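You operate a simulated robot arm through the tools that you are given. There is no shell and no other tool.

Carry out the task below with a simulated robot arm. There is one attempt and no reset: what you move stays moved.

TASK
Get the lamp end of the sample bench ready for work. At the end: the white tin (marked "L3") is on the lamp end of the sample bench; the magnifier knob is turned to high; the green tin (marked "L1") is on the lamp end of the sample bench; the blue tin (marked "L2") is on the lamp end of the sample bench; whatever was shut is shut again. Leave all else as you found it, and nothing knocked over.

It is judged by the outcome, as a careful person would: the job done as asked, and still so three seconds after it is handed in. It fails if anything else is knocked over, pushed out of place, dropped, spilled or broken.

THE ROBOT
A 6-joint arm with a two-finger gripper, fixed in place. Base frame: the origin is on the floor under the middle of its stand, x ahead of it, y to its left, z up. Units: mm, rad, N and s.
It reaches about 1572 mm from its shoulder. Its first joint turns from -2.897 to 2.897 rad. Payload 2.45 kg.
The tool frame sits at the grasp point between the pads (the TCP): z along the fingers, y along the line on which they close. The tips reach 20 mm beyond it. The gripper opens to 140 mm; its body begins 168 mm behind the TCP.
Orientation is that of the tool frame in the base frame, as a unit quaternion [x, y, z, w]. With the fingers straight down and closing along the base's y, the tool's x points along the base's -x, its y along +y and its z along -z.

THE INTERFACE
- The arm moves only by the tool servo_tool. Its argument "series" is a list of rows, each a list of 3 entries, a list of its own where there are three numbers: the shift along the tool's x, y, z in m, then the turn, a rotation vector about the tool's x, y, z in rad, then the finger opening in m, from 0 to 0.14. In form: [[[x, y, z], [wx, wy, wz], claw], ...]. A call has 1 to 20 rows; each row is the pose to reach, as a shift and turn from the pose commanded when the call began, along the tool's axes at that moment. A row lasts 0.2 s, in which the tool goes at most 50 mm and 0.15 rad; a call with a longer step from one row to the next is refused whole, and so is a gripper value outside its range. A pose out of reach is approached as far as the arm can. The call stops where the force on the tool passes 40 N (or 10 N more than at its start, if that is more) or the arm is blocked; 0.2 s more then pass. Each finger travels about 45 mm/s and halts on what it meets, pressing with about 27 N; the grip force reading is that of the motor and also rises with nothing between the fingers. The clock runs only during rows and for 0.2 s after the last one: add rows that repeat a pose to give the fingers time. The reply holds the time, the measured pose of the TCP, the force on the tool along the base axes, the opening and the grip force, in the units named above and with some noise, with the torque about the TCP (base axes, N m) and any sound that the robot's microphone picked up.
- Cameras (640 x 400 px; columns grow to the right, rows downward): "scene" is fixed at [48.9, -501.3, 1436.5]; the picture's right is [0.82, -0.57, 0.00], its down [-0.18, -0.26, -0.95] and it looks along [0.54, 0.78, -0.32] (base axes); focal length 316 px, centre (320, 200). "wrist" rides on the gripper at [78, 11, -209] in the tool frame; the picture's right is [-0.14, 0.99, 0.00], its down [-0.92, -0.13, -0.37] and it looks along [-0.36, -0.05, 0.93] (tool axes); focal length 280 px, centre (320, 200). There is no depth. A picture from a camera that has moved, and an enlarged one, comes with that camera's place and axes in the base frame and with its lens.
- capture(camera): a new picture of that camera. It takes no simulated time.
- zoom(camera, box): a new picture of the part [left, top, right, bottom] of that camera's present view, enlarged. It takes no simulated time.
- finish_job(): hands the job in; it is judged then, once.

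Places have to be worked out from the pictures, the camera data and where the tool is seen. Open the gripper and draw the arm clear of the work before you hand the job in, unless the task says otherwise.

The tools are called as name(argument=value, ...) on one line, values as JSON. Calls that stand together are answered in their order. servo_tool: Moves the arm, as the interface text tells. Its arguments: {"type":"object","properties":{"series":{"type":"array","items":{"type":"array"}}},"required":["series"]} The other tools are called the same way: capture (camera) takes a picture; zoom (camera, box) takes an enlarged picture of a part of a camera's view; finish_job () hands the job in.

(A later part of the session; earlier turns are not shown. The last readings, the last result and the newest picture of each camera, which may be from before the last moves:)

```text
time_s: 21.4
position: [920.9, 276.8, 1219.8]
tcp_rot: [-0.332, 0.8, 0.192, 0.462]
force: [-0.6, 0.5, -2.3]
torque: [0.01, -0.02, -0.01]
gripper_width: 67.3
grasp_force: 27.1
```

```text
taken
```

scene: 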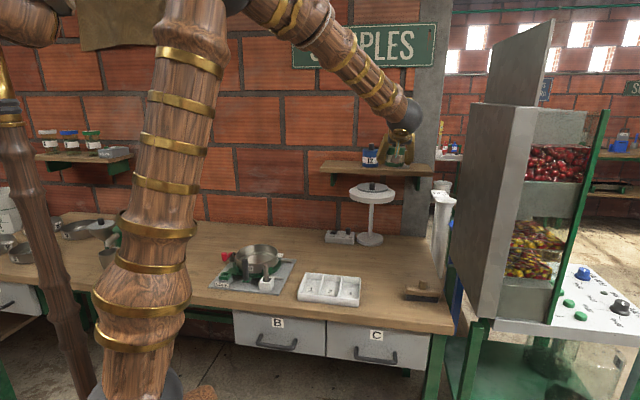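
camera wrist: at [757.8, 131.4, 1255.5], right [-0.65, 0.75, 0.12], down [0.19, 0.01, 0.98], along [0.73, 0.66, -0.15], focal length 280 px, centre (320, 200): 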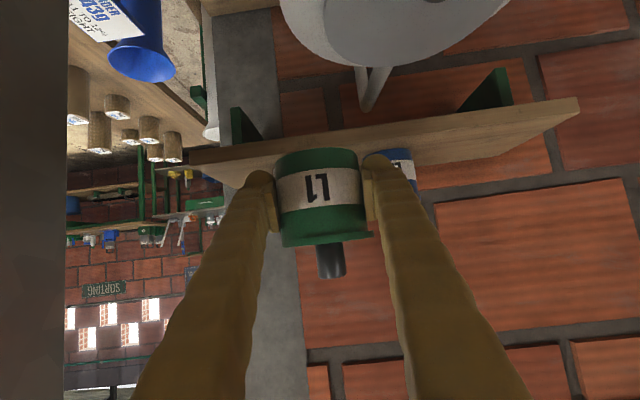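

Re-checking with this view, the lamp's round head actually overhangs forward: I place it at about (825,286), radius ~83 mm, z≈1080–1110, so I can't go straight down here. I'll back toward the room at this height past the head, then start descending in the clear gap between tray and brush.

servo_tool(series=[[[0.0207, 0.001, -0.036], [0, 0, 0], 0.05], [[0.0414, 0.002, -0.072], [0, 0, 0], 0.05], [[0.0621, 0.003, -0.108], [0, 0, 0], 0.05], [[0.0828, 0.004, -0.144], [0, 0, 0], 0.05], [[0.1035, 0.005, -0.18], [0, 0, 0], 0.05], [[0.1243, 0.005, -0.216], [0, 0, 0], 0.05], [[0.159, 0.005, -0.196], [0, 0, 0], 0.05], [[0.1937, 0.005, -0.176], [0, 0, 0], 0.05], [[0.2284, 0.005, -0.156], [0, 0, 0], 0.05], [[0.263, 0.005, -0.136], [0, 0, 0], 0.05], [[0.263, 0.005, -0.136], [0, 0, 0], 0.05]])

capture(camera="wrist")

capture(camera="scene")

```text
time_s: 23.8
position: [739.7, 103.6, 1056.4]
tcp_rot: [-0.332, 0.799, 0.192, 0.462]
force: [-0.2, 0.9, -1.3]
torque: [0.0, -0.01, -0.01]
gripper_width: 67.5
grasp_force: 27.4
```

```text
taken
camera wrist: at [577.4, -41.2, 1091.9], right [-0.65, 0.75, 0.12], down [0.19, 0.01, 0.98], along [0.73, 0.66, -0.15], focal length 280 px, centre (320, 200)
```

wrist: 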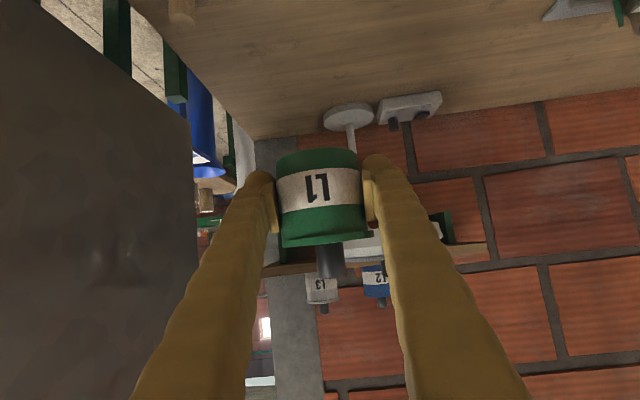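

```text
taken
```

scene: 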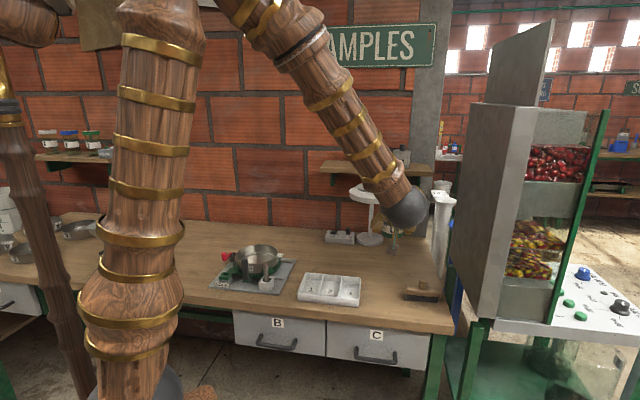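

The gap is clear: lamp base and box stay well behind, the tin is in front of the lamp head. I'll continue down to TCP height about 868 (tin bottom ~45 mm above the bench).

servo_tool(series=[[[0.033, 0, 0.019], [0, 0, 0], 0.05], [[0.066, 0, 0.038], [0, 0, 0], 0.05], [[0.099, 0, 0.057], [0, 0, 0], 0.05], [[0.132, 0, 0.076], [0, 0, 0], 0.05], [[0.1648, 0, 0.0948], [0, 0, 0], 0.05], [[0.1648, 0, 0.0948], [0, 0, 0], 0.05]])

capture(camera="wrist")

capture(camera="scene")

```text
time_s: 25.2
position: [739.6, 109.7, 867.3]
tcp_rot: [-0.332, 0.8, 0.192, 0.462]
force: [-0.4, 0.5, -1.8]
torque: [0.01, 0.0, 0.0]
gripper_width: 67.5
grasp_force: 27.0
```

```text
taken
camera wrist: at [578.1, -37.8, 903.0], right [-0.65, 0.75, 0.12], down [0.19, 0.01, 0.98], along [0.73, 0.66, -0.15], focal length 280 px, centre (320, 200)
```

wrist: 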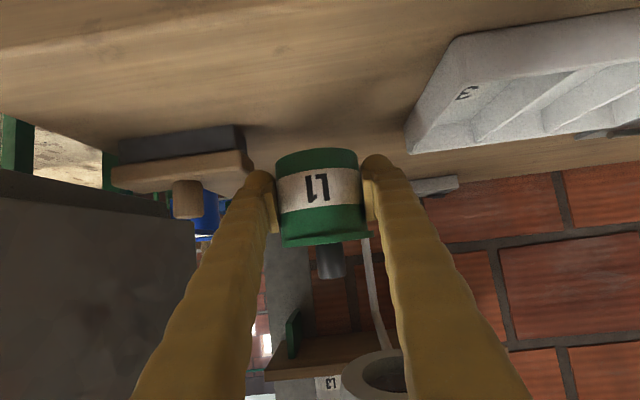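

```text
taken
```

scene: 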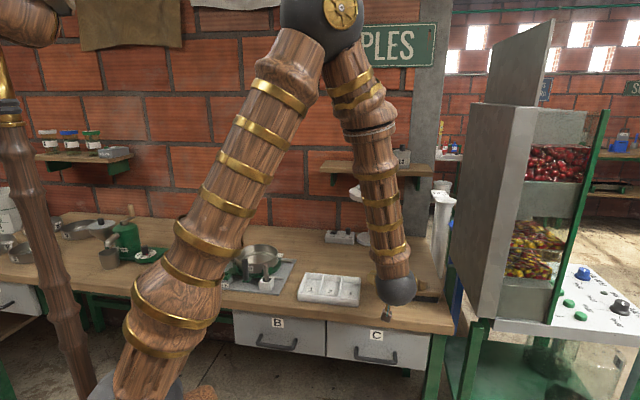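

The upside-down wrist view shows the corridor: brush on one side, tray on the other, lamp ring behind. I'll carry L1 forward about 150 mm toward the wall between them, watching the forearm's distance to the lamp head.

servo_tool(series=[[[-0.0187, 0, 0.0325], [0, 0, 0], 0.05], [[-0.0374, 0, 0.065], [0, 0, 0], 0.05], [[-0.0562, 0, 0.0976], [0, 0, 0], 0.05], [[-0.0749, 0, 0.1301], [0, 0, 0], 0.05], [[-0.0749, 0, 0.1301], [0, 0, 0], 0.05]])

capture(camera="wrist")

capture(camera="scene")

```text
time_s: 26.4
position: [849.6, 211.1, 869.8]
tcp_rot: [-0.331, 0.799, 0.192, 0.463]
force: [0.1, 0.9, -2.5]
torque: [0.0, 0.01, 0.01]
gripper_width: 67.4
grasp_force: 26.5
```

```text
taken
camera wrist: at [687.3, 65.0, 906.1], right [-0.65, 0.75, 0.12], down [0.19, 0.01, 0.98], along [0.73, 0.66, -0.15], focal length 280 px, centre (320, 200)
```

wrist: 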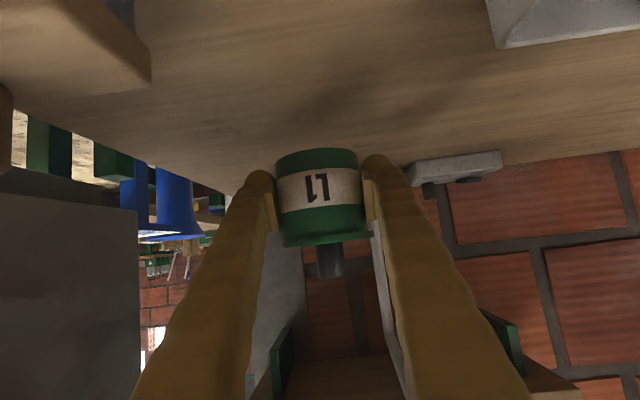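

```text
taken
```

scene: 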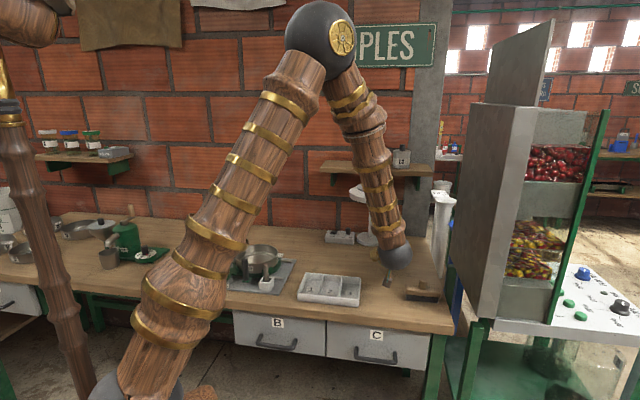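

Plenty of room around the forearm (about 190 mm from the lamp head). I'll go the final 100 mm forward and then lower to a few mm above the bench.

servo_tool(series=[[[-0.0166, 0, 0.0289], [0, 0, 0], 0.05], [[-0.0333, 0, 0.0578], [0, 0, 0], 0.05], [[-0.0499, 0, 0.0867], [0, 0, 0], 0.05], [[-0.0389, 0, 0.0931], [0, 0, 0], 0.05], [[-0.0278, 0, 0.0994], [0, 0, 0], 0.05], [[-0.0187, 0, 0.1047], [0, 0, 0], 0.05], [[-0.0187, 0, 0.1047], [0, 0, 0], 0.05], [[-0.0187, 0, 0.1047], [0, 0, 0], 0.05]])

capture(camera="wrist")

zoom(camera="scene", box=[320, 180, 460, 310])

```text
time_s: 28.2
position: [918.8, 282.1, 832.2]
tcp_rot: [-0.331, 0.799, 0.192, 0.463]
force: [-0.4, -0.3, -1.4]
torque: [0.01, 0.01, -0.02]
gripper_width: 67.5
grasp_force: 27.0
```

```text
taken
camera wrist: at [757.1, 136.0, 868.1], right [-0.65, 0.75, 0.12], down [0.19, 0.01, 0.98], along [0.73, 0.66, -0.15], focal length 280 px, centre (320, 200)
```

wrist: 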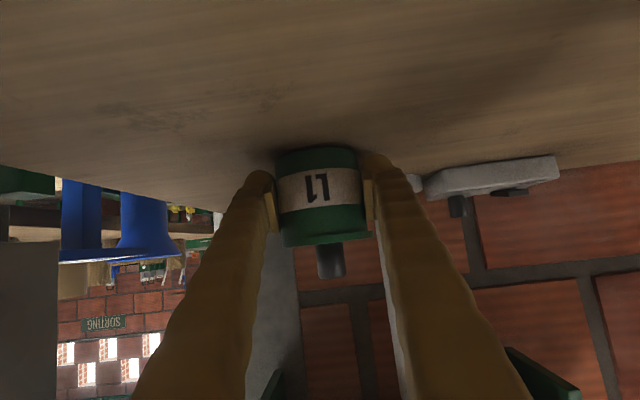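

```text
3.08 times, centred on (390, 245) of scene
camera zoom: at [48.9, -501.3, 1436.5], right [0.82, -0.57, 0.0], down [-0.18, -0.26, -0.95], along [0.54, 0.78, -0.32], focal length 974 px, centre (105, 62)
```

zoom: 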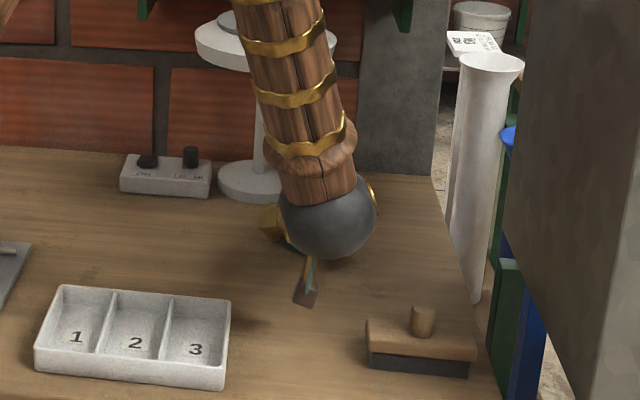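

L1 hangs a few mm above the bench at about u=450 from the lamp. I'll lower in small steps and watch the vertical force.

servo_tool(series=[[[0.0017, 0, 0.001], [0, 0, 0], 0.05], [[0.0035, 0, 0.002], [0, 0, 0], 0.05], [[0.0052, 0, 0.003], [0, 0, 0], 0.05], [[0.0052, 0, 0.003], [0, 0, 0], 0.05]])

zoom(camera="wrist", box=[220, 100, 460, 250])

```text
time_s: 29.2
position: [918.7, 282.9, 828.7]
tcp_rot: [-0.331, 0.799, 0.192, 0.464]
force: [-1.2, -1.4, 29.5]
torque: [0.15, -0.17, 0.0]
gripper_width: 67.8
grasp_force: 26.8
```

```text
2.67 times, centred on (340, 175) of wrist
camera zoom: at [756.5, 136.4, 863.4], right [-0.65, 0.75, 0.12], down [0.19, 0.01, 0.98], along [0.73, 0.66, -0.14], focal length 748 px, centre (267, 267)
```

zoom: 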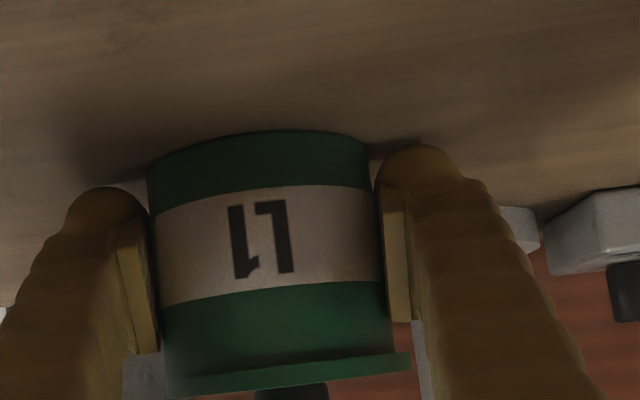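

The tin touched down (29 N up at z≈829), so the tin base is on the bench. I'll relieve the pressing by raising the command 4 mm, then open to 80 mm.

servo_tool(series=[[[-0.0017, 0, -0.001], [0, 0, 0], 0.05], [[-0.0033, 0, -0.0019], [0, 0, 0], 0.05], [[-0.0033, 0, -0.0019], [0, 0, 0], 0.05]])

```text
time_s: 30.0
position: [918.2, 282.5, 830.4]
tcp_rot: [-0.331, 0.801, 0.191, 0.462]
force: [-0.1, -0.9, -1.2]
torque: [-0.03, 0.0, -0.01]
gripper_width: 67.3
grasp_force: 26.7
```

Nearly unloaded now, so I'll ease down 1.5 mm to just touch and then open the fingers to 80 mm.

servo_tool(series=[[[0.0013, 0, 0.0007], [0, 0, 0], 0.05], [[0.0013, 0, 0.0007], [0, 0, 0], 0.05], [[0.0013, 0, 0.0007], [0, 0, 0], 0.066], [[0.0013, 0, 0.0007], [0, 0, 0], 0.072], [[0.0013, 0, 0.0007], [0, 0, 0], 0.08], [[0.0013, 0, 0.0007], [0, 0, 0], 0.08]])

capture(camera="wrist")

```text
time_s: 31.4
position: [917.9, 283.3, 830.7]
tcp_rot: [-0.332, 0.799, 0.192, 0.463]
force: [-0.9, 0.3, 0.7]
torque: [-0.02, -0.01, 0.0]
gripper_width: 79.9
grasp_force: 0.0
```

```text
taken
camera wrist: at [755.2, 136.4, 865.1], right [-0.65, 0.75, 0.12], down [0.19, 0.01, 0.98], along [0.73, 0.66, -0.15], focal length 280 px, centre (320, 200)
```

wrist: 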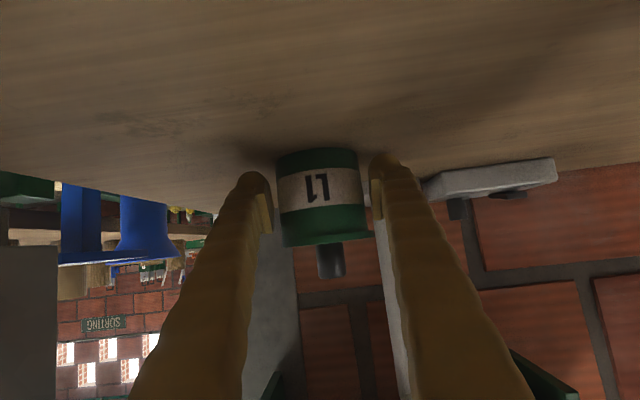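

L1 stands free on the bench. I'll pull straight back along the fingers 290 mm (back and up), clear of lamp head, tray and brush.

servo_tool(series=[[[0, 0, -0.03], [0, 0, 0], 0.08], [[0, 0, -0.07], [0, 0, 0], 0.08], [[0, 0, -0.115], [0, 0, 0], 0.08], [[0, 0, -0.16], [0, 0, 0], 0.08], [[0, 0, -0.205], [0, 0, 0], 0.08], [[0, 0, -0.25], [0, 0, 0], 0.08], [[0, 0, -0.29], [0, 0, 0], 0.08], [[0, 0, -0.29], [0, 0, 0], 0.08]])

capture(camera="wrist")

capture(camera="scene")

```text
time_s: 33.2
position: [740.2, 104.3, 973.8]
tcp_rot: [-0.331, 0.799, 0.192, 0.463]
force: [0.7, 0.6, 0.2]
torque: [-0.02, -0.01, 0.02]
gripper_width: 80.0
grasp_force: 0.1
```

```text
taken
camera wrist: at [577.0, -43.6, 1008.6], right [-0.65, 0.75, 0.12], down [0.19, 0.01, 0.98], along [0.73, 0.66, -0.15], focal length 280 px, centre (320, 200)
```

wrist: 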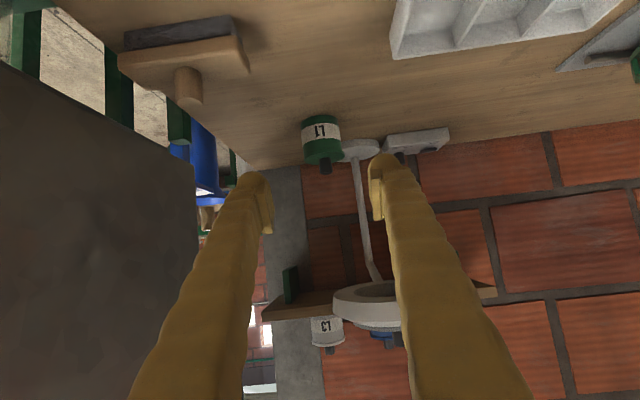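

```text
taken
```

scene: 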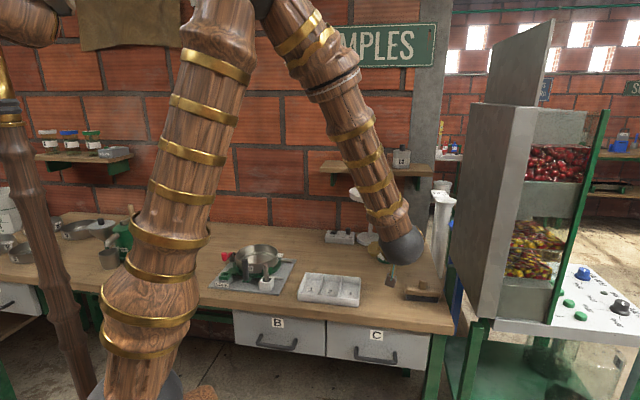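

L1 is standing on the bench with its lid on. Next I rise at this spot to z≈1269 and then move over to the approach line for L2 (about (970,456)), staying above the lamp's cap (top ≈1140).

servo_tool(series=[[[-0.032, 0, -0.0184], [0, 0, 0], 0.088], [[-0.064, 0, -0.0368], [0, 0, 0], 0.088], [[-0.096, 0, -0.0552], [0, 0, 0], 0.088], [[-0.128, 0, -0.0737], [0, 0, 0], 0.088], [[-0.16, 0, -0.0921], [0, 0, 0], 0.088], [[-0.192, 0, -0.1105], [0, 0, 0], 0.088], [[-0.224, 0, -0.1289], [0, 0, 0], 0.088], [[-0.2558, 0, -0.1473], [0, 0, 0], 0.088], [[-0.274, 0.0124, -0.1157], [0, 0, 0], 0.088], [[-0.2922, 0.0248, -0.0842], [0, 0, 0], 0.088], [[-0.3104, 0.0372, -0.0526], [0, 0, 0], 0.088], [[-0.3285, 0.0495, -0.021], [0, 0, 0], 0.088], [[-0.3467, 0.0619, 0.0105], [0, 0, 0], 0.088], [[-0.3649, 0.0743, 0.0421], [0, 0, 0], 0.088], [[-0.3831, 0.0867, 0.0737], [0, 0, 0], 0.088], [[-0.3831, 0.0867, 0.0737], [0, 0, 0], 0.088]])

capture(camera="wrist")

capture(camera="scene")

```text
time_s: 36.6
position: [862.3, 346.4, 1274.7]
tcp_rot: [-0.33, 0.8, 0.191, 0.463]
force: [0.4, -0.3, -0.2]
torque: [-0.02, 0.0, 0.04]
gripper_width: 87.9
grasp_force: 0.0
```

```text
taken
camera wrist: at [699.3, 201.5, 1310.0], right [-0.65, 0.75, 0.12], down [0.19, 0.01, 0.98], along [0.73, 0.66, -0.15], focal length 280 px, centre (320, 200)
```

wrist: 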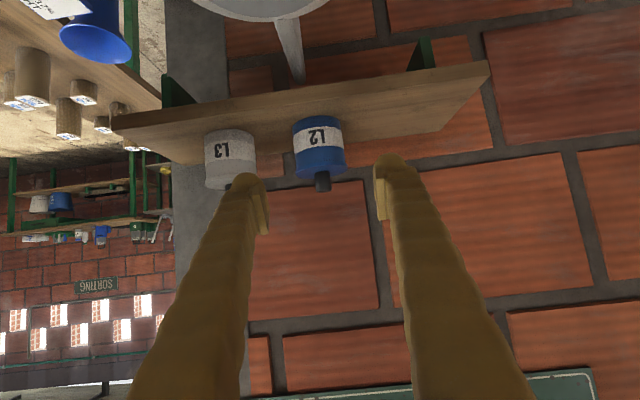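

```text
taken
```

scene: 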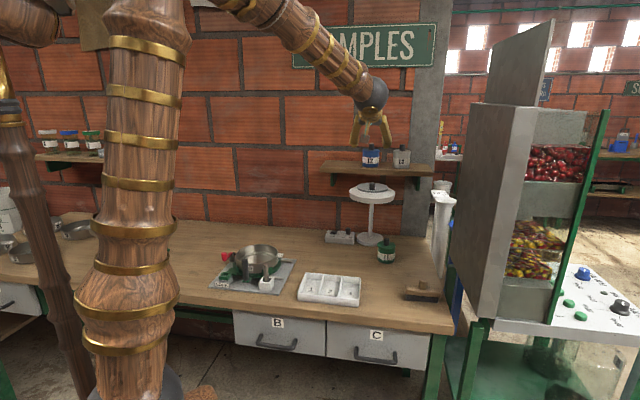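

L1 is visible upright on the bench right of the lamp. I'll enlarge the wrist view to centre on L2.

zoom(camera="wrist", box=[190, 90, 390, 215])

zoom(camera="scene", box=[340, 140, 420, 190])

zoom(camera="scene", box=[340, 215, 420, 275])

```text
3.20 times, centred on (290, 152) of wrist
camera zoom: at [699.3, 201.5, 1310.0], right [-0.65, 0.75, 0.12], down [0.19, 0.01, 0.98], along [0.73, 0.66, -0.15], focal length 897 px, centre (416, 352)
```

zoom: 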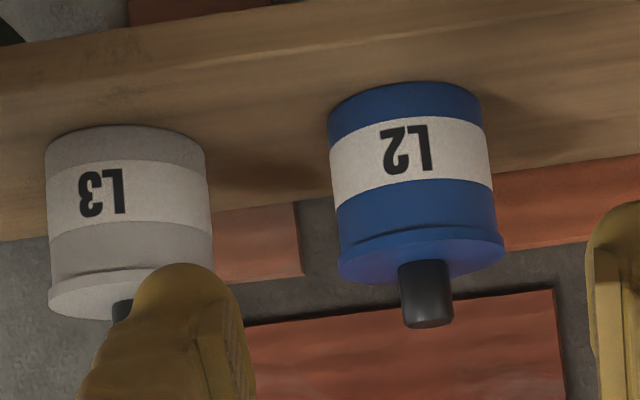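

```text
8.00 times, centred on (380, 165) of scene
camera zoom: at [48.9, -501.3, 1436.5], right [0.82, -0.57, 0.0], down [-0.18, -0.26, -0.95], along [0.54, 0.78, -0.32], focal length 2532 px, centre (-160, 480)
```

zoom: 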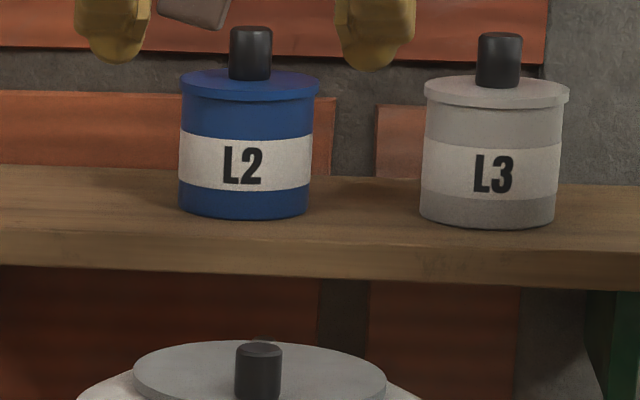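

```text
6.67 times, centred on (380, 245) of scene
camera zoom: at [48.9, -501.3, 1436.5], right [0.82, -0.57, 0.0], down [-0.18, -0.26, -0.95], along [0.54, 0.78, -0.32], focal length 2110 px, centre (-80, -100)
```

zoom: 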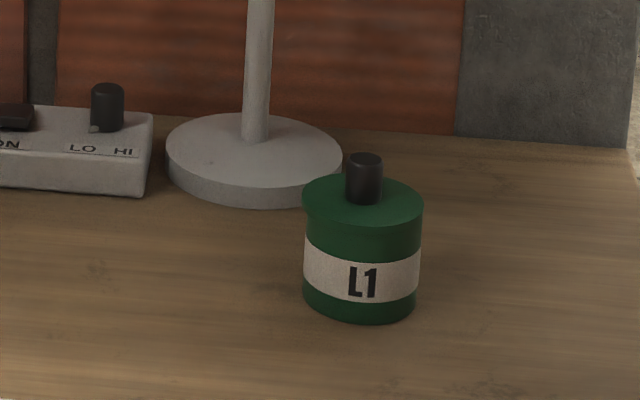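

L2 is on the approach line (u offset under 2 mm). I'll advance 130 mm along the fingers at 88 mm opening and re-read the pose.

servo_tool(series=[[[0, 0.0, 0.035], [0, 0, 0], 0.088], [[0, 0.001, 0.07], [0, 0, 0], 0.088], [[0, 0.001, 0.1], [0, 0, 0], 0.088], [[0, 0.001, 0.13], [0, 0, 0], 0.088], [[0, 0.001, 0.13], [0, 0, 0], 0.088], [[0, 0.001, 0.13], [0, 0, 0], 0.088]])

capture(camera="wrist")

zoom(camera="scene", box=[330, 120, 430, 190])

```text
time_s: 38.0
position: [939.9, 426.2, 1205.1]
tcp_rot: [-0.331, 0.8, 0.191, 0.462]
force: [0.3, -0.2, -0.9]
torque: [0.02, -0.03, 0.0]
gripper_width: 88.1
grasp_force: 0.1
```

```text
taken
camera wrist: at [776.5, 280.0, 1240.5], right [-0.65, 0.75, 0.12], down [0.19, 0.01, 0.98], along [0.73, 0.66, -0.15], focal length 280 px, centre (320, 200)
```

wrist: 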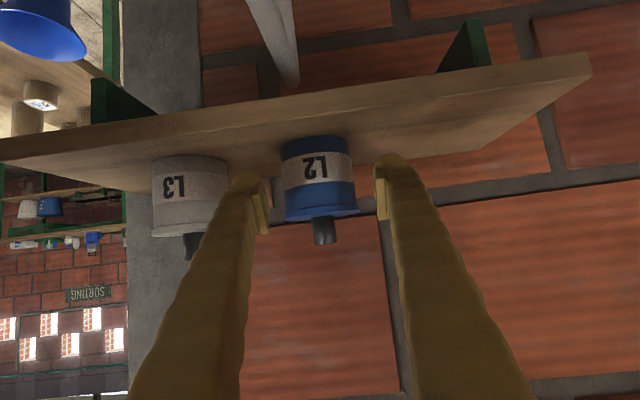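

```text
5.71 times, centred on (380, 155) of scene
camera zoom: at [48.9, -501.3, 1436.5], right [0.82, -0.57, 0.0], down [-0.18, -0.26, -0.95], along [0.54, 0.78, -0.32], focal length 1809 px, centre (-23, 457)
```

zoom: 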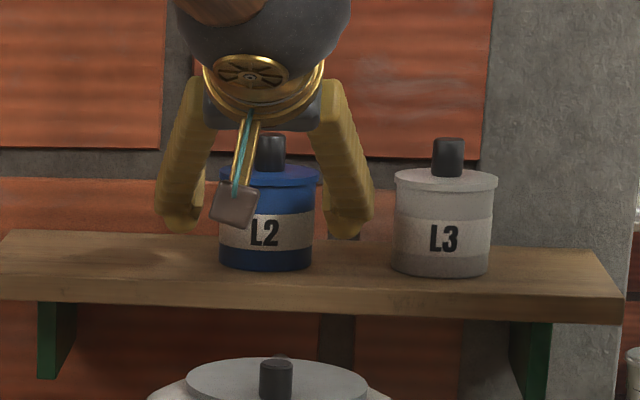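

Alignment holds (L2 centred at column 319). I'll advance the last 50 mm and check before closing.

servo_tool(series=[[[0, 0.0, 0.02], [0, 0, 0], 0.088], [[0.0005, 0.0, 0.04], [0, 0, 0], 0.088], [[0.001, 0.0, 0.05], [0, 0, 0], 0.088], [[0.001, 0.0, 0.05], [0, 0, 0], 0.088]])

capture(camera="wrist")

zoom(camera="scene", box=[330, 120, 430, 190])

```text
time_s: 39.0
position: [970.2, 457.8, 1179.3]
tcp_rot: [-0.331, 0.8, 0.192, 0.463]
force: [-0.5, -0.2, 0.1]
torque: [-0.02, 0.03, 0.01]
gripper_width: 87.9
grasp_force: 0.1
```

```text
taken
camera wrist: at [807.3, 309.7, 1215.0], right [-0.65, 0.75, 0.12], down [0.19, 0.01, 0.98], along [0.73, 0.66, -0.15], focal length 280 px, centre (320, 200)
```

wrist: 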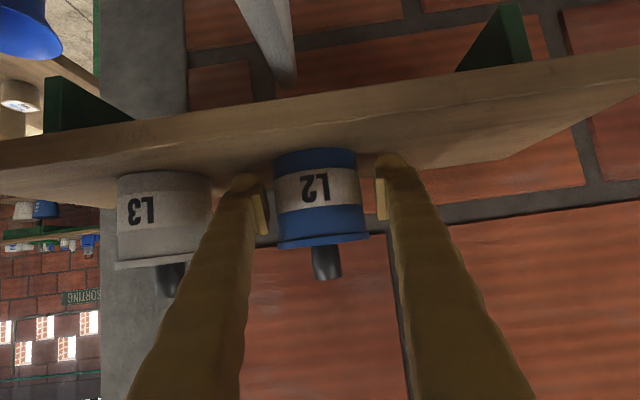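

```text
5.71 times, centred on (380, 155) of scene
camera zoom: at [48.9, -501.3, 1436.5], right [0.82, -0.57, 0.0], down [-0.18, -0.26, -0.95], along [0.54, 0.78, -0.32], focal length 1809 px, centre (-23, 457)
```

zoom: 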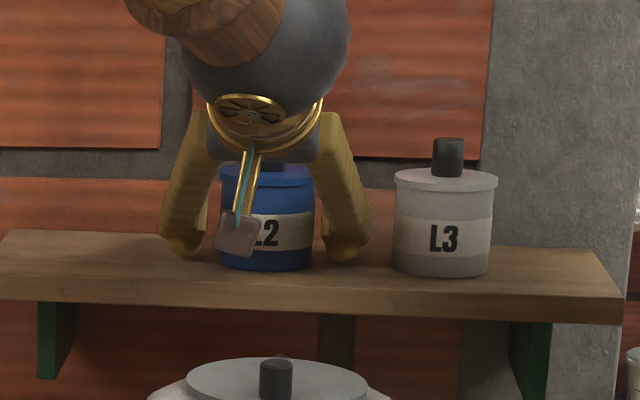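

Same relation to the tin as with L1. Closing on the body, then lifting 40 mm.

servo_tool(series=[[[0, 0, 0], [0, 0, 0], 0.078], [[0, 0, 0], [0, 0, 0], 0.068], [[0, 0, 0], [0, 0, 0], 0.055], [[0, 0, 0], [0, 0, 0], 0.05], [[0, 0, 0], [0, 0, 0], 0.05]])

```text
time_s: 40.2
position: [969.1, 457.0, 1179.3]
tcp_rot: [-0.331, 0.8, 0.191, 0.463]
force: [2.0, -0.6, 1.2]
torque: [0.02, -0.03, 0.01]
gripper_width: 67.7
grasp_force: 27.2
```

The grip is 67.7 mm on L2's body, with no snap. Lifting 40 mm straight up.

servo_tool(series=[[[-0.0087, 0, -0.005], [0, 0, 0], 0.05], [[-0.0173, 0, -0.01], [0, 0, 0], 0.05], [[-0.026, 0, -0.015], [0, 0, 0], 0.05], [[-0.0347, 0, -0.02], [0, 0, 0], 0.05], [[-0.0347, 0, -0.02], [0, 0, 0], 0.05]])

capture(camera="wrist")

zoom(camera="scene", box=[330, 110, 430, 190])

```text
time_s: 41.4
position: [971.3, 457.9, 1219.1]
tcp_rot: [-0.331, 0.8, 0.192, 0.462]
force: [0.0, 1.2, -1.7]
torque: [0.0, -0.01, 0.0]
gripper_width: 67.6
grasp_force: 26.6
```

```text
taken
camera wrist: at [807.0, 311.5, 1254.5], right [-0.65, 0.75, 0.12], down [0.19, 0.01, 0.98], along [0.73, 0.66, -0.15], focal length 280 px, centre (320, 200)
```

wrist: 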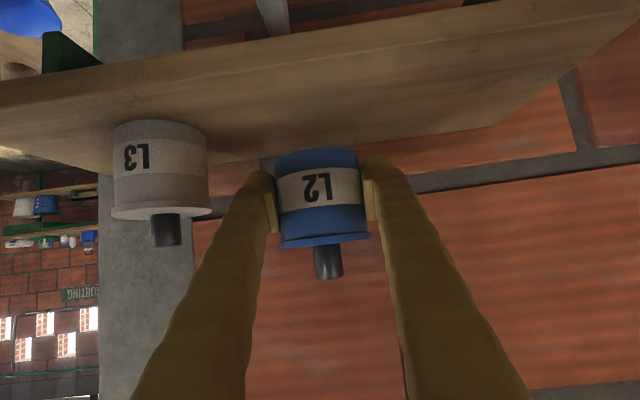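

```text
5.00 times, centred on (380, 150) of scene
camera zoom: at [48.9, -501.3, 1436.5], right [0.82, -0.57, 0.0], down [-0.18, -0.26, -0.95], along [0.54, 0.78, -0.32], focal length 1583 px, centre (20, 450)
```

zoom: 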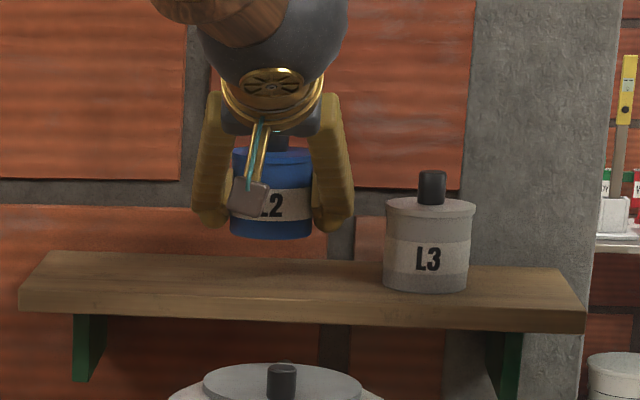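

L2 is up with its lid seated; L3 is untouched. I'll draw back from the wall to n≈-600 (passing 50+ mm above the lamp cap), shift to the corridor line and start descending as before.

servo_tool(series=[[[0.0161, 0, -0.0381], [0, 0, 0], 0.05], [[0.0322, 0, -0.0761], [0, 0, 0], 0.05], [[0.0527, 0, -0.1117], [0, 0, 0], 0.05], [[0.0731, 0, -0.1472], [0, 0, 0], 0.05], [[0.0936, 0, -0.1828], [0, 0, 0], 0.05], [[0.1141, 0, -0.2184], [0, 0, 0], 0.05], [[0.1345, -0.021, -0.2539], [0, 0, 0], 0.05], [[0.155, -0.042, -0.2895], [0, 0, 0], 0.05], [[0.1754, -0.063, -0.325], [0, 0, 0], 0.05], [[0.1959, -0.083, -0.3606], [0, 0, 0], 0.05], [[0.2289, -0.083, -0.3416], [0, 0, 0], 0.05], [[0.2619, -0.083, -0.3226], [0, 0, 0], 0.05], [[0.2949, -0.083, -0.3036], [0, 0, 0], 0.05], [[0.3279, -0.083, -0.2846], [0, 0, 0], 0.05], [[0.3609, -0.083, -0.2656], [0, 0, 0], 0.05], [[0.3609, -0.083, -0.2656], [0, 0, 0], 0.05]])

capture(camera="wrist")

capture(camera="scene")

```text
time_s: 44.8
position: [735.6, 106.0, 1038.6]
tcp_rot: [-0.332, 0.8, 0.192, 0.462]
force: [-0.8, 0.3, -1.2]
torque: [0.04, -0.02, -0.02]
gripper_width: 67.7
grasp_force: 26.6
```

```text
taken
camera wrist: at [572.7, -40.8, 1073.8], right [-0.65, 0.75, 0.12], down [0.19, 0.01, 0.98], along [0.73, 0.66, -0.15], focal length 280 px, centre (320, 200)
```

wrist: 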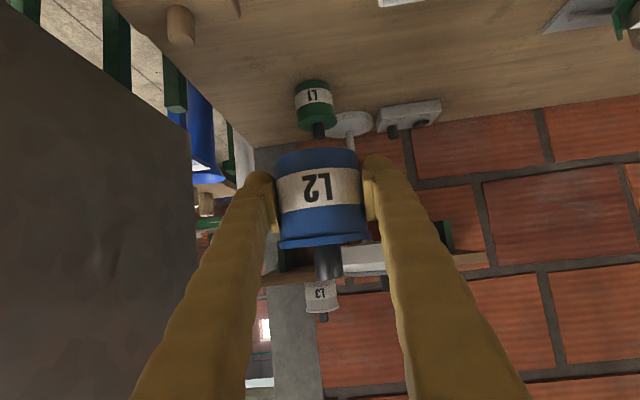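

```text
taken
```

scene: 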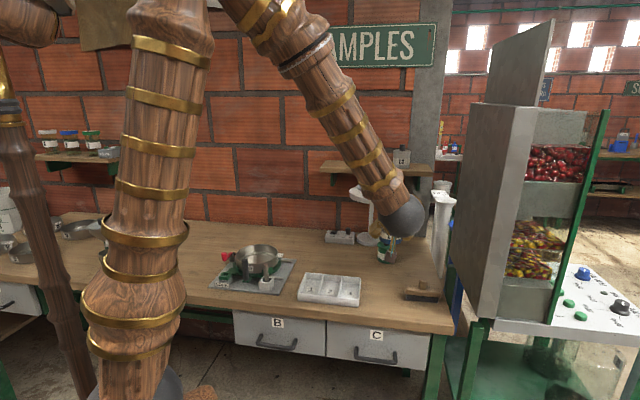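

L1 shows on the bench ahead, path is clear. Continue down to z≈868, forward to n≈-767 (82 mm in front of L1), then lower to about 8 mm above the bench.

servo_tool(series=[[[0.0295, 0, 0.017], [0, 0, 0], 0.05], [[0.059, 0, 0.034], [0, 0, 0], 0.05], [[0.0884, 0, 0.0509], [0, 0, 0], 0.05], [[0.1179, 0, 0.0679], [0, 0, 0], 0.05], [[0.1474, 0, 0.0849], [0, 0, 0], 0.05], [[0.1259, 0, 0.1222], [0, 0, 0], 0.05], [[0.1045, 0, 0.1595], [0, 0, 0], 0.05], [[0.083, 0, 0.1968], [0, 0, 0], 0.05], [[0.0616, 0, 0.2341], [0, 0, 0], 0.05], [[0.0746, 0, 0.2416], [0, 0, 0], 0.05], [[0.0876, 0, 0.2491], [0, 0, 0], 0.05], [[0.0876, 0, 0.2491], [0, 0, 0], 0.05], [[0.0876, 0, 0.2491], [0, 0, 0], 0.05]])

capture(camera="wrist")

zoom(camera="scene", box=[320, 180, 460, 310])

```text
time_s: 47.6
position: [858.8, 232.2, 841.2]
tcp_rot: [-0.331, 0.799, 0.192, 0.463]
force: [0.5, 0.7, -0.7]
torque: [0.02, 0.01, -0.04]
gripper_width: 67.4
grasp_force: 27.3
```

```text
taken
camera wrist: at [696.2, 86.1, 876.3], right [-0.65, 0.75, 0.12], down [0.19, 0.01, 0.98], along [0.73, 0.66, -0.15], focal length 280 px, centre (320, 200)
```

wrist: 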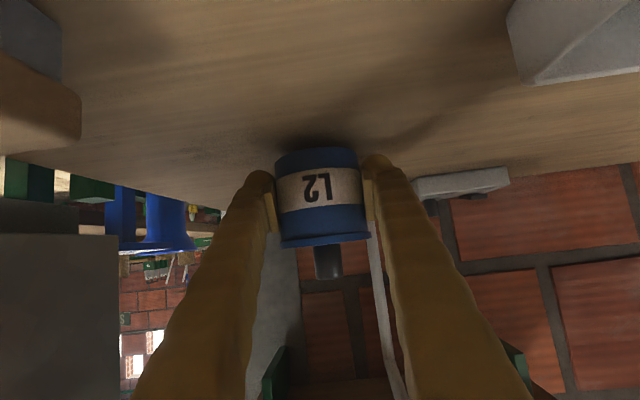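

```text
3.08 times, centred on (390, 245) of scene
camera zoom: at [48.9, -501.3, 1436.5], right [0.82, -0.57, 0.0], down [-0.18, -0.26, -0.95], along [0.54, 0.78, -0.32], focal length 974 px, centre (105, 62)
```

zoom: 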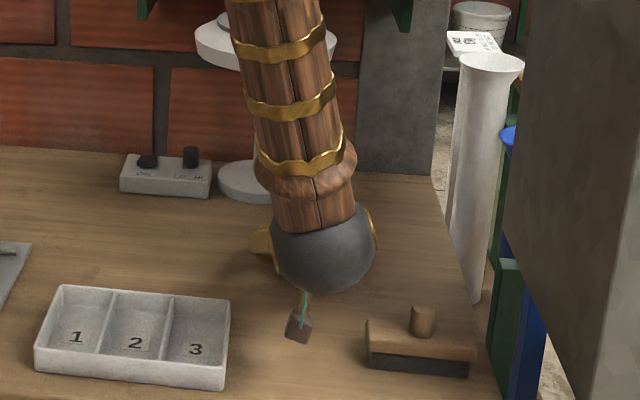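

At (859,232): 77 mm in front of L1 — I'll shift 6 mm back toward the room for clearance and lower to just above contact.

servo_tool(series=[[[0.003, 0, -0.0052], [0, 0, 0], 0.05], [[0.0056, 0, -0.0037], [0, 0, 0], 0.05], [[0.0082, 0, -0.0022], [0, 0, 0], 0.05], [[0.0099, 0, -0.0012], [0, 0, 0], 0.05], [[0.0099, 0, -0.0012], [0, 0, 0], 0.05]])

zoom(camera="wrist", box=[220, 100, 460, 250])

```text
time_s: 48.8
position: [855.6, 226.0, 830.3]
tcp_rot: [-0.331, 0.8, 0.192, 0.463]
force: [-0.5, 0.0, -1.4]
torque: [0.01, 0.02, 0.0]
gripper_width: 67.5
grasp_force: 26.8
```

```text
2.67 times, centred on (340, 175) of wrist
camera zoom: at [692.7, 80.3, 866.4], right [-0.65, 0.75, 0.12], down [0.19, 0.01, 0.98], along [0.73, 0.66, -0.15], focal length 748 px, centre (267, 267)
```

zoom: 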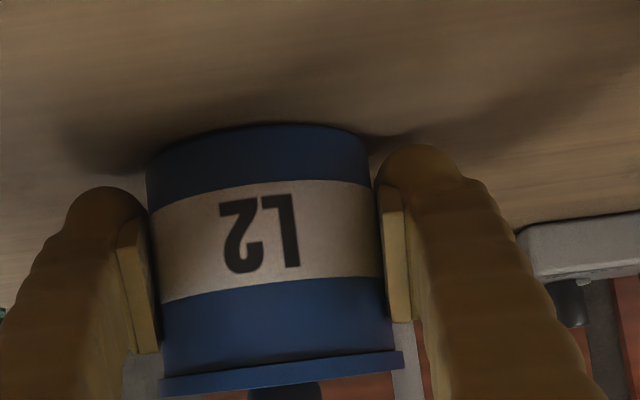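

Just above contact (no upward force yet). Lower 2 mm more and read.

servo_tool(series=[[[0.0009, 0, 0.0005], [0, 0, 0], 0.05], [[0.0017, 0, 0.001], [0, 0, 0], 0.05], [[0.0017, 0, 0.001], [0, 0, 0], 0.05]])

```text
time_s: 49.6
position: [854.8, 227.3, 829.2]
tcp_rot: [-0.331, 0.8, 0.191, 0.463]
force: [-2.2, -3.1, 12.4]
torque: [0.15, -0.18, -0.03]
gripper_width: 67.6
grasp_force: 26.7
```

Light contact of 12 N: L2 is on the bench. I'll ease up 1 mm, open to 80 mm, then check.

servo_tool(series=[[[-0.0007, 0, -0.0004], [0, 0, 0], 0.05], [[-0.0007, 0, -0.0004], [0, 0, 0], 0.06], [[-0.0007, 0, -0.0004], [0, 0, 0], 0.067], [[-0.0007, 0, -0.0004], [0, 0, 0], 0.073], [[-0.0007, 0, -0.0004], [0, 0, 0], 0.08], [[-0.0007, 0, -0.0004], [0, 0, 0], 0.08]])

capture(camera="wrist")

```text
time_s: 51.0
position: [855.1, 226.0, 829.3]
tcp_rot: [-0.331, 0.8, 0.192, 0.463]
force: [-0.6, -0.6, 0.4]
torque: [0.0, 0.02, 0.04]
gripper_width: 79.9
grasp_force: 0.1
```

```text
taken
camera wrist: at [692.2, 79.9, 865.0], right [-0.65, 0.75, 0.12], down [0.19, 0.01, 0.98], along [0.73, 0.66, -0.15], focal length 280 px, centre (320, 200)
```

wrist: 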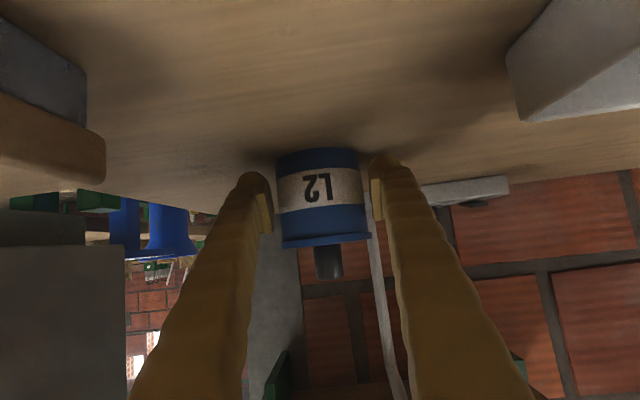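

L2 stands free. I'll retreat along the fingers 190 mm, then rise to z≈1269 in the clear zone.

servo_tool(series=[[[0, 0, -0.03], [0, 0, 0], 0.08], [[0, 0, -0.07], [0, 0, 0], 0.08], [[0, 0, -0.11], [0, 0, 0], 0.08], [[0, 0, -0.15], [0, 0, 0], 0.08], [[0, 0, -0.19], [0, 0, 0], 0.08], [[-0.0332, 0, -0.2091], [0, 0, 0], 0.088], [[-0.0664, 0, -0.2282], [0, 0, 0], 0.088], [[-0.0997, 0, -0.2474], [0, 0, 0], 0.088], [[-0.1329, 0, -0.2665], [0, 0, 0], 0.088], [[-0.1661, 0, -0.2856], [0, 0, 0], 0.088], [[-0.1993, 0, -0.3047], [0, 0, 0], 0.088], [[-0.2326, 0, -0.3238], [0, 0, 0], 0.088], [[-0.2658, 0, -0.343], [0, 0, 0], 0.088], [[-0.299, 0, -0.3621], [0, 0, 0], 0.088], [[-0.299, 0, -0.3621], [0, 0, 0], 0.088]])

capture(camera="scene")

capture(camera="wrist")

```text
time_s: 54.2
position: [740.0, 108.3, 1268.8]
tcp_rot: [-0.331, 0.8, 0.192, 0.462]
force: [-0.6, -0.5, -1.0]
torque: [0.01, -0.02, 0.0]
gripper_width: 88.3
grasp_force: 0.0
```

```text
taken
```

scene: 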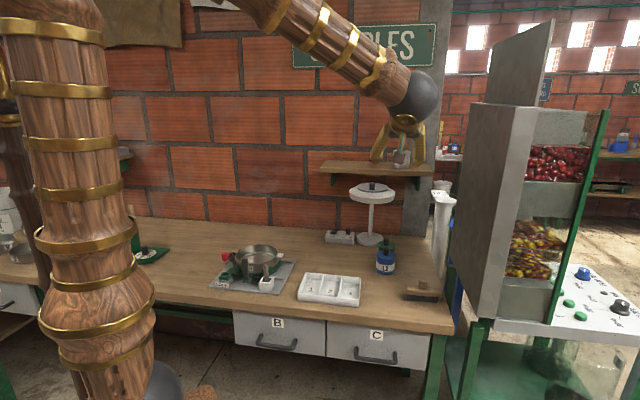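

```text
taken
camera wrist: at [577.2, -38.1, 1305.2], right [-0.65, 0.75, 0.12], down [0.19, 0.01, 0.98], along [0.73, 0.66, -0.15], focal length 280 px, centre (320, 200)
```

wrist: 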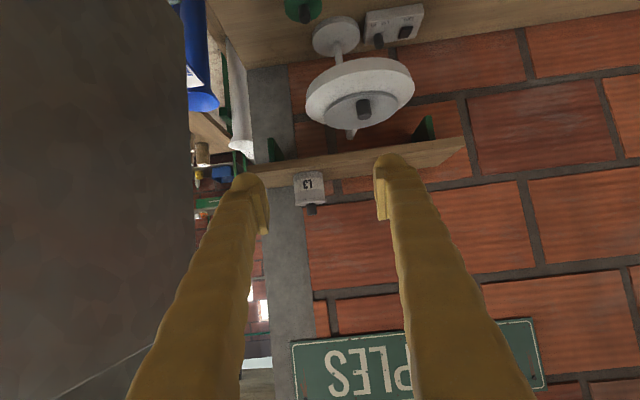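

Both tins stand on the bench. Moving to the approach line for L3 (about (1058,367)), starting 180 mm back.

servo_tool(series=[[[-0.018, -0.0059, 0.0313], [0, 0, 0], 0.088], [[-0.036, -0.0118, 0.0626], [0, 0, 0], 0.088], [[-0.054, -0.0178, 0.0939], [0, 0, 0], 0.088], [[-0.072, -0.0237, 0.1251], [0, 0, 0], 0.088], [[-0.09, -0.0296, 0.1564], [0, 0, 0], 0.088], [[-0.108, -0.0356, 0.1877], [0, 0, 0], 0.088], [[-0.126, -0.0415, 0.219], [0, 0, 0], 0.088], [[-0.126, -0.0415, 0.219], [0, 0, 0], 0.088], [[-0.126, -0.0415, 0.219], [0, 0, 0], 0.088]])

capture(camera="wrist")

zoom(camera="scene", box=[340, 120, 440, 190])

```text
time_s: 56.2
position: [946.8, 258.8, 1268.7]
tcp_rot: [-0.331, 0.8, 0.191, 0.463]
force: [-0.4, -0.3, 0.7]
torque: [0.01, -0.01, 0.02]
gripper_width: 88.3
grasp_force: 0.1
```

```text
taken
camera wrist: at [783.7, 112.6, 1303.6], right [-0.65, 0.75, 0.12], down [0.19, 0.01, 0.98], along [0.73, 0.66, -0.15], focal length 280 px, centre (320, 200)
```

wrist: 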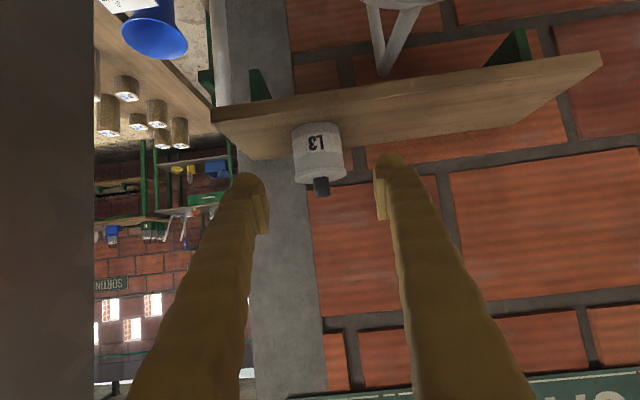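

```text
5.71 times, centred on (390, 155) of scene
camera zoom: at [48.9, -501.3, 1436.5], right [0.82, -0.57, 0.0], down [-0.18, -0.26, -0.95], along [0.54, 0.78, -0.32], focal length 1809 px, centre (-80, 457)
```

zoom: 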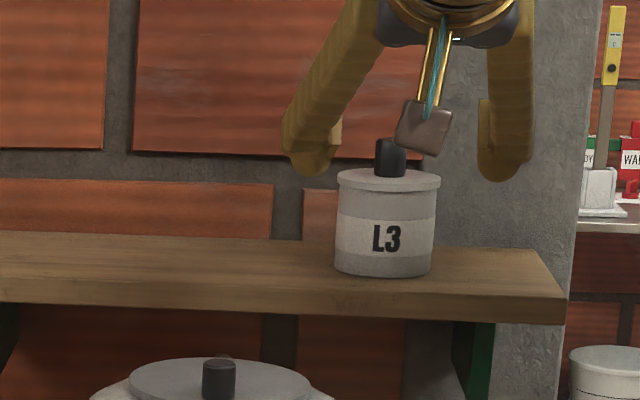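

L3 sits about 2–3 mm to the lamp-end side of my line; I'll correct 2 mm and advance 130 mm.

servo_tool(series=[[[0, -0.001, 0.035], [0, 0, 0], 0.088], [[0, -0.002, 0.07], [0, 0, 0], 0.088], [[0, -0.002, 0.1], [0, 0, 0], 0.088], [[0, -0.002, 0.13], [0, 0, 0], 0.088], [[0, -0.002, 0.13], [0, 0, 0], 0.088], [[0, -0.002, 0.13], [0, 0, 0], 0.088]])

capture(camera="wrist")

zoom(camera="scene", box=[340, 120, 440, 190])

```text
time_s: 57.6
position: [1030.7, 336.9, 1205.3]
tcp_rot: [-0.331, 0.8, 0.192, 0.462]
force: [0.2, 0.8, 0.0]
torque: [0.02, 0.01, 0.03]
gripper_width: 87.9
grasp_force: 0.1
```

```text
taken
camera wrist: at [866.3, 191.1, 1240.7], right [-0.65, 0.75, 0.12], down [0.19, 0.01, 0.98], along [0.73, 0.66, -0.15], focal length 280 px, centre (320, 200)
```

wrist: 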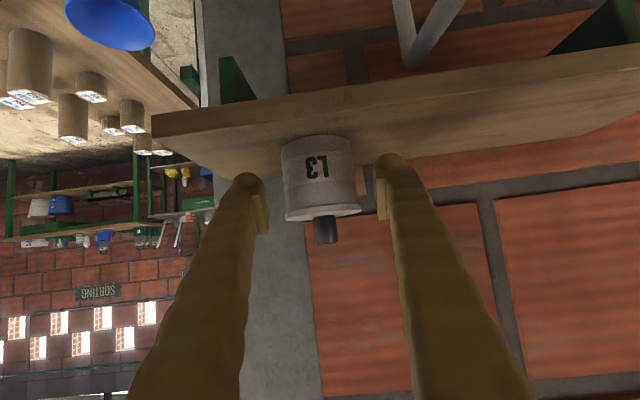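

```text
5.71 times, centred on (390, 155) of scene
camera zoom: at [48.9, -501.3, 1436.5], right [0.82, -0.57, 0.0], down [-0.18, -0.26, -0.95], along [0.54, 0.78, -0.32], focal length 1809 px, centre (-80, 457)
```

zoom: 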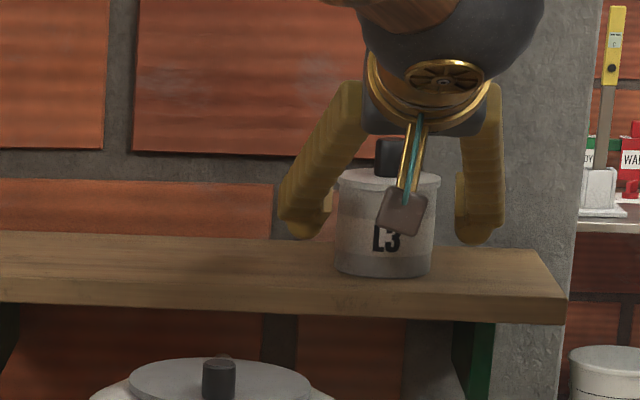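

L3 is centred (column ~318). Advance the last 49 mm and check.

servo_tool(series=[[[0, 0, 0.02], [0, 0, 0], 0.088], [[0, 0, 0.04], [0, 0, 0], 0.088], [[0.0005, 0, 0.049], [0, 0, 0], 0.088], [[0.0005, 0, 0.049], [0, 0, 0], 0.088]])

capture(camera="wrist")

```text
time_s: 58.6
position: [1058.2, 367.6, 1179.9]
tcp_rot: [-0.331, 0.8, 0.192, 0.463]
force: [-0.1, -0.1, 0.4]
torque: [0.0, 0.04, 0.0]
gripper_width: 88.1
grasp_force: 0.1
```

```text
taken
camera wrist: at [895.4, 221.7, 1215.5], right [-0.65, 0.75, 0.12], down [0.19, 0.01, 0.98], along [0.73, 0.66, -0.15], focal length 280 px, centre (320, 200)
```

wrist: 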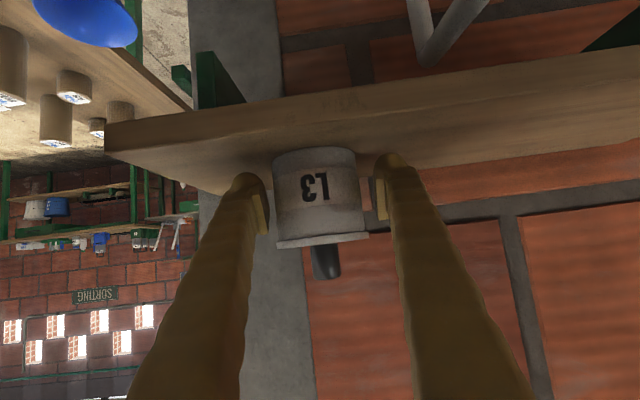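

Same relation as for the other two tins. Closing on L3's body.

servo_tool(series=[[[0, 0, 0], [0, 0, 0], 0.078], [[0, 0, 0], [0, 0, 0], 0.068], [[0, 0, 0], [0, 0, 0], 0.055], [[0, 0, 0], [0, 0, 0], 0.05], [[0, 0, 0], [0, 0, 0], 0.05]])

```text
time_s: 59.8
position: [1058.4, 368.3, 1178.8]
tcp_rot: [-0.331, 0.8, 0.192, 0.463]
force: [0.5, 0.1, 0.5]
torque: [0.02, 0.01, 0.01]
gripper_width: 68.2
grasp_force: 26.7
```

Grip 68 mm on the body, no snap. Lifting 40 mm.

servo_tool(series=[[[-0.0087, 0, -0.005], [0, 0, 0], 0.05], [[-0.0173, 0, -0.01], [0, 0, 0], 0.05], [[-0.026, 0, -0.015], [0, 0, 0], 0.05], [[-0.0347, 0, -0.02], [0, 0, 0], 0.05], [[-0.0347, 0, -0.02], [0, 0, 0], 0.05]])

capture(camera="wrist")

capture(camera="scene")

```text
time_s: 61.0
position: [1056.7, 366.9, 1219.4]
tcp_rot: [-0.331, 0.8, 0.192, 0.463]
force: [-0.4, 0.0, -2.3]
torque: [0.0, -0.03, 0.02]
gripper_width: 67.7
grasp_force: 27.5
```

```text
taken
camera wrist: at [894.5, 221.4, 1255.8], right [-0.65, 0.75, 0.12], down [0.19, 0.01, 0.98], along [0.73, 0.66, -0.15], focal length 280 px, centre (320, 200)
```

wrist: 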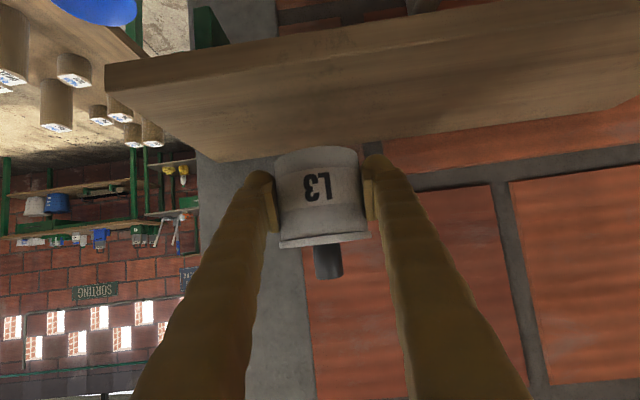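

```text
taken
```

scene: 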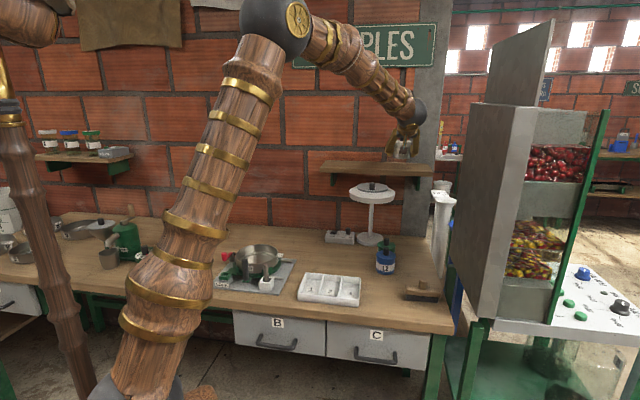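

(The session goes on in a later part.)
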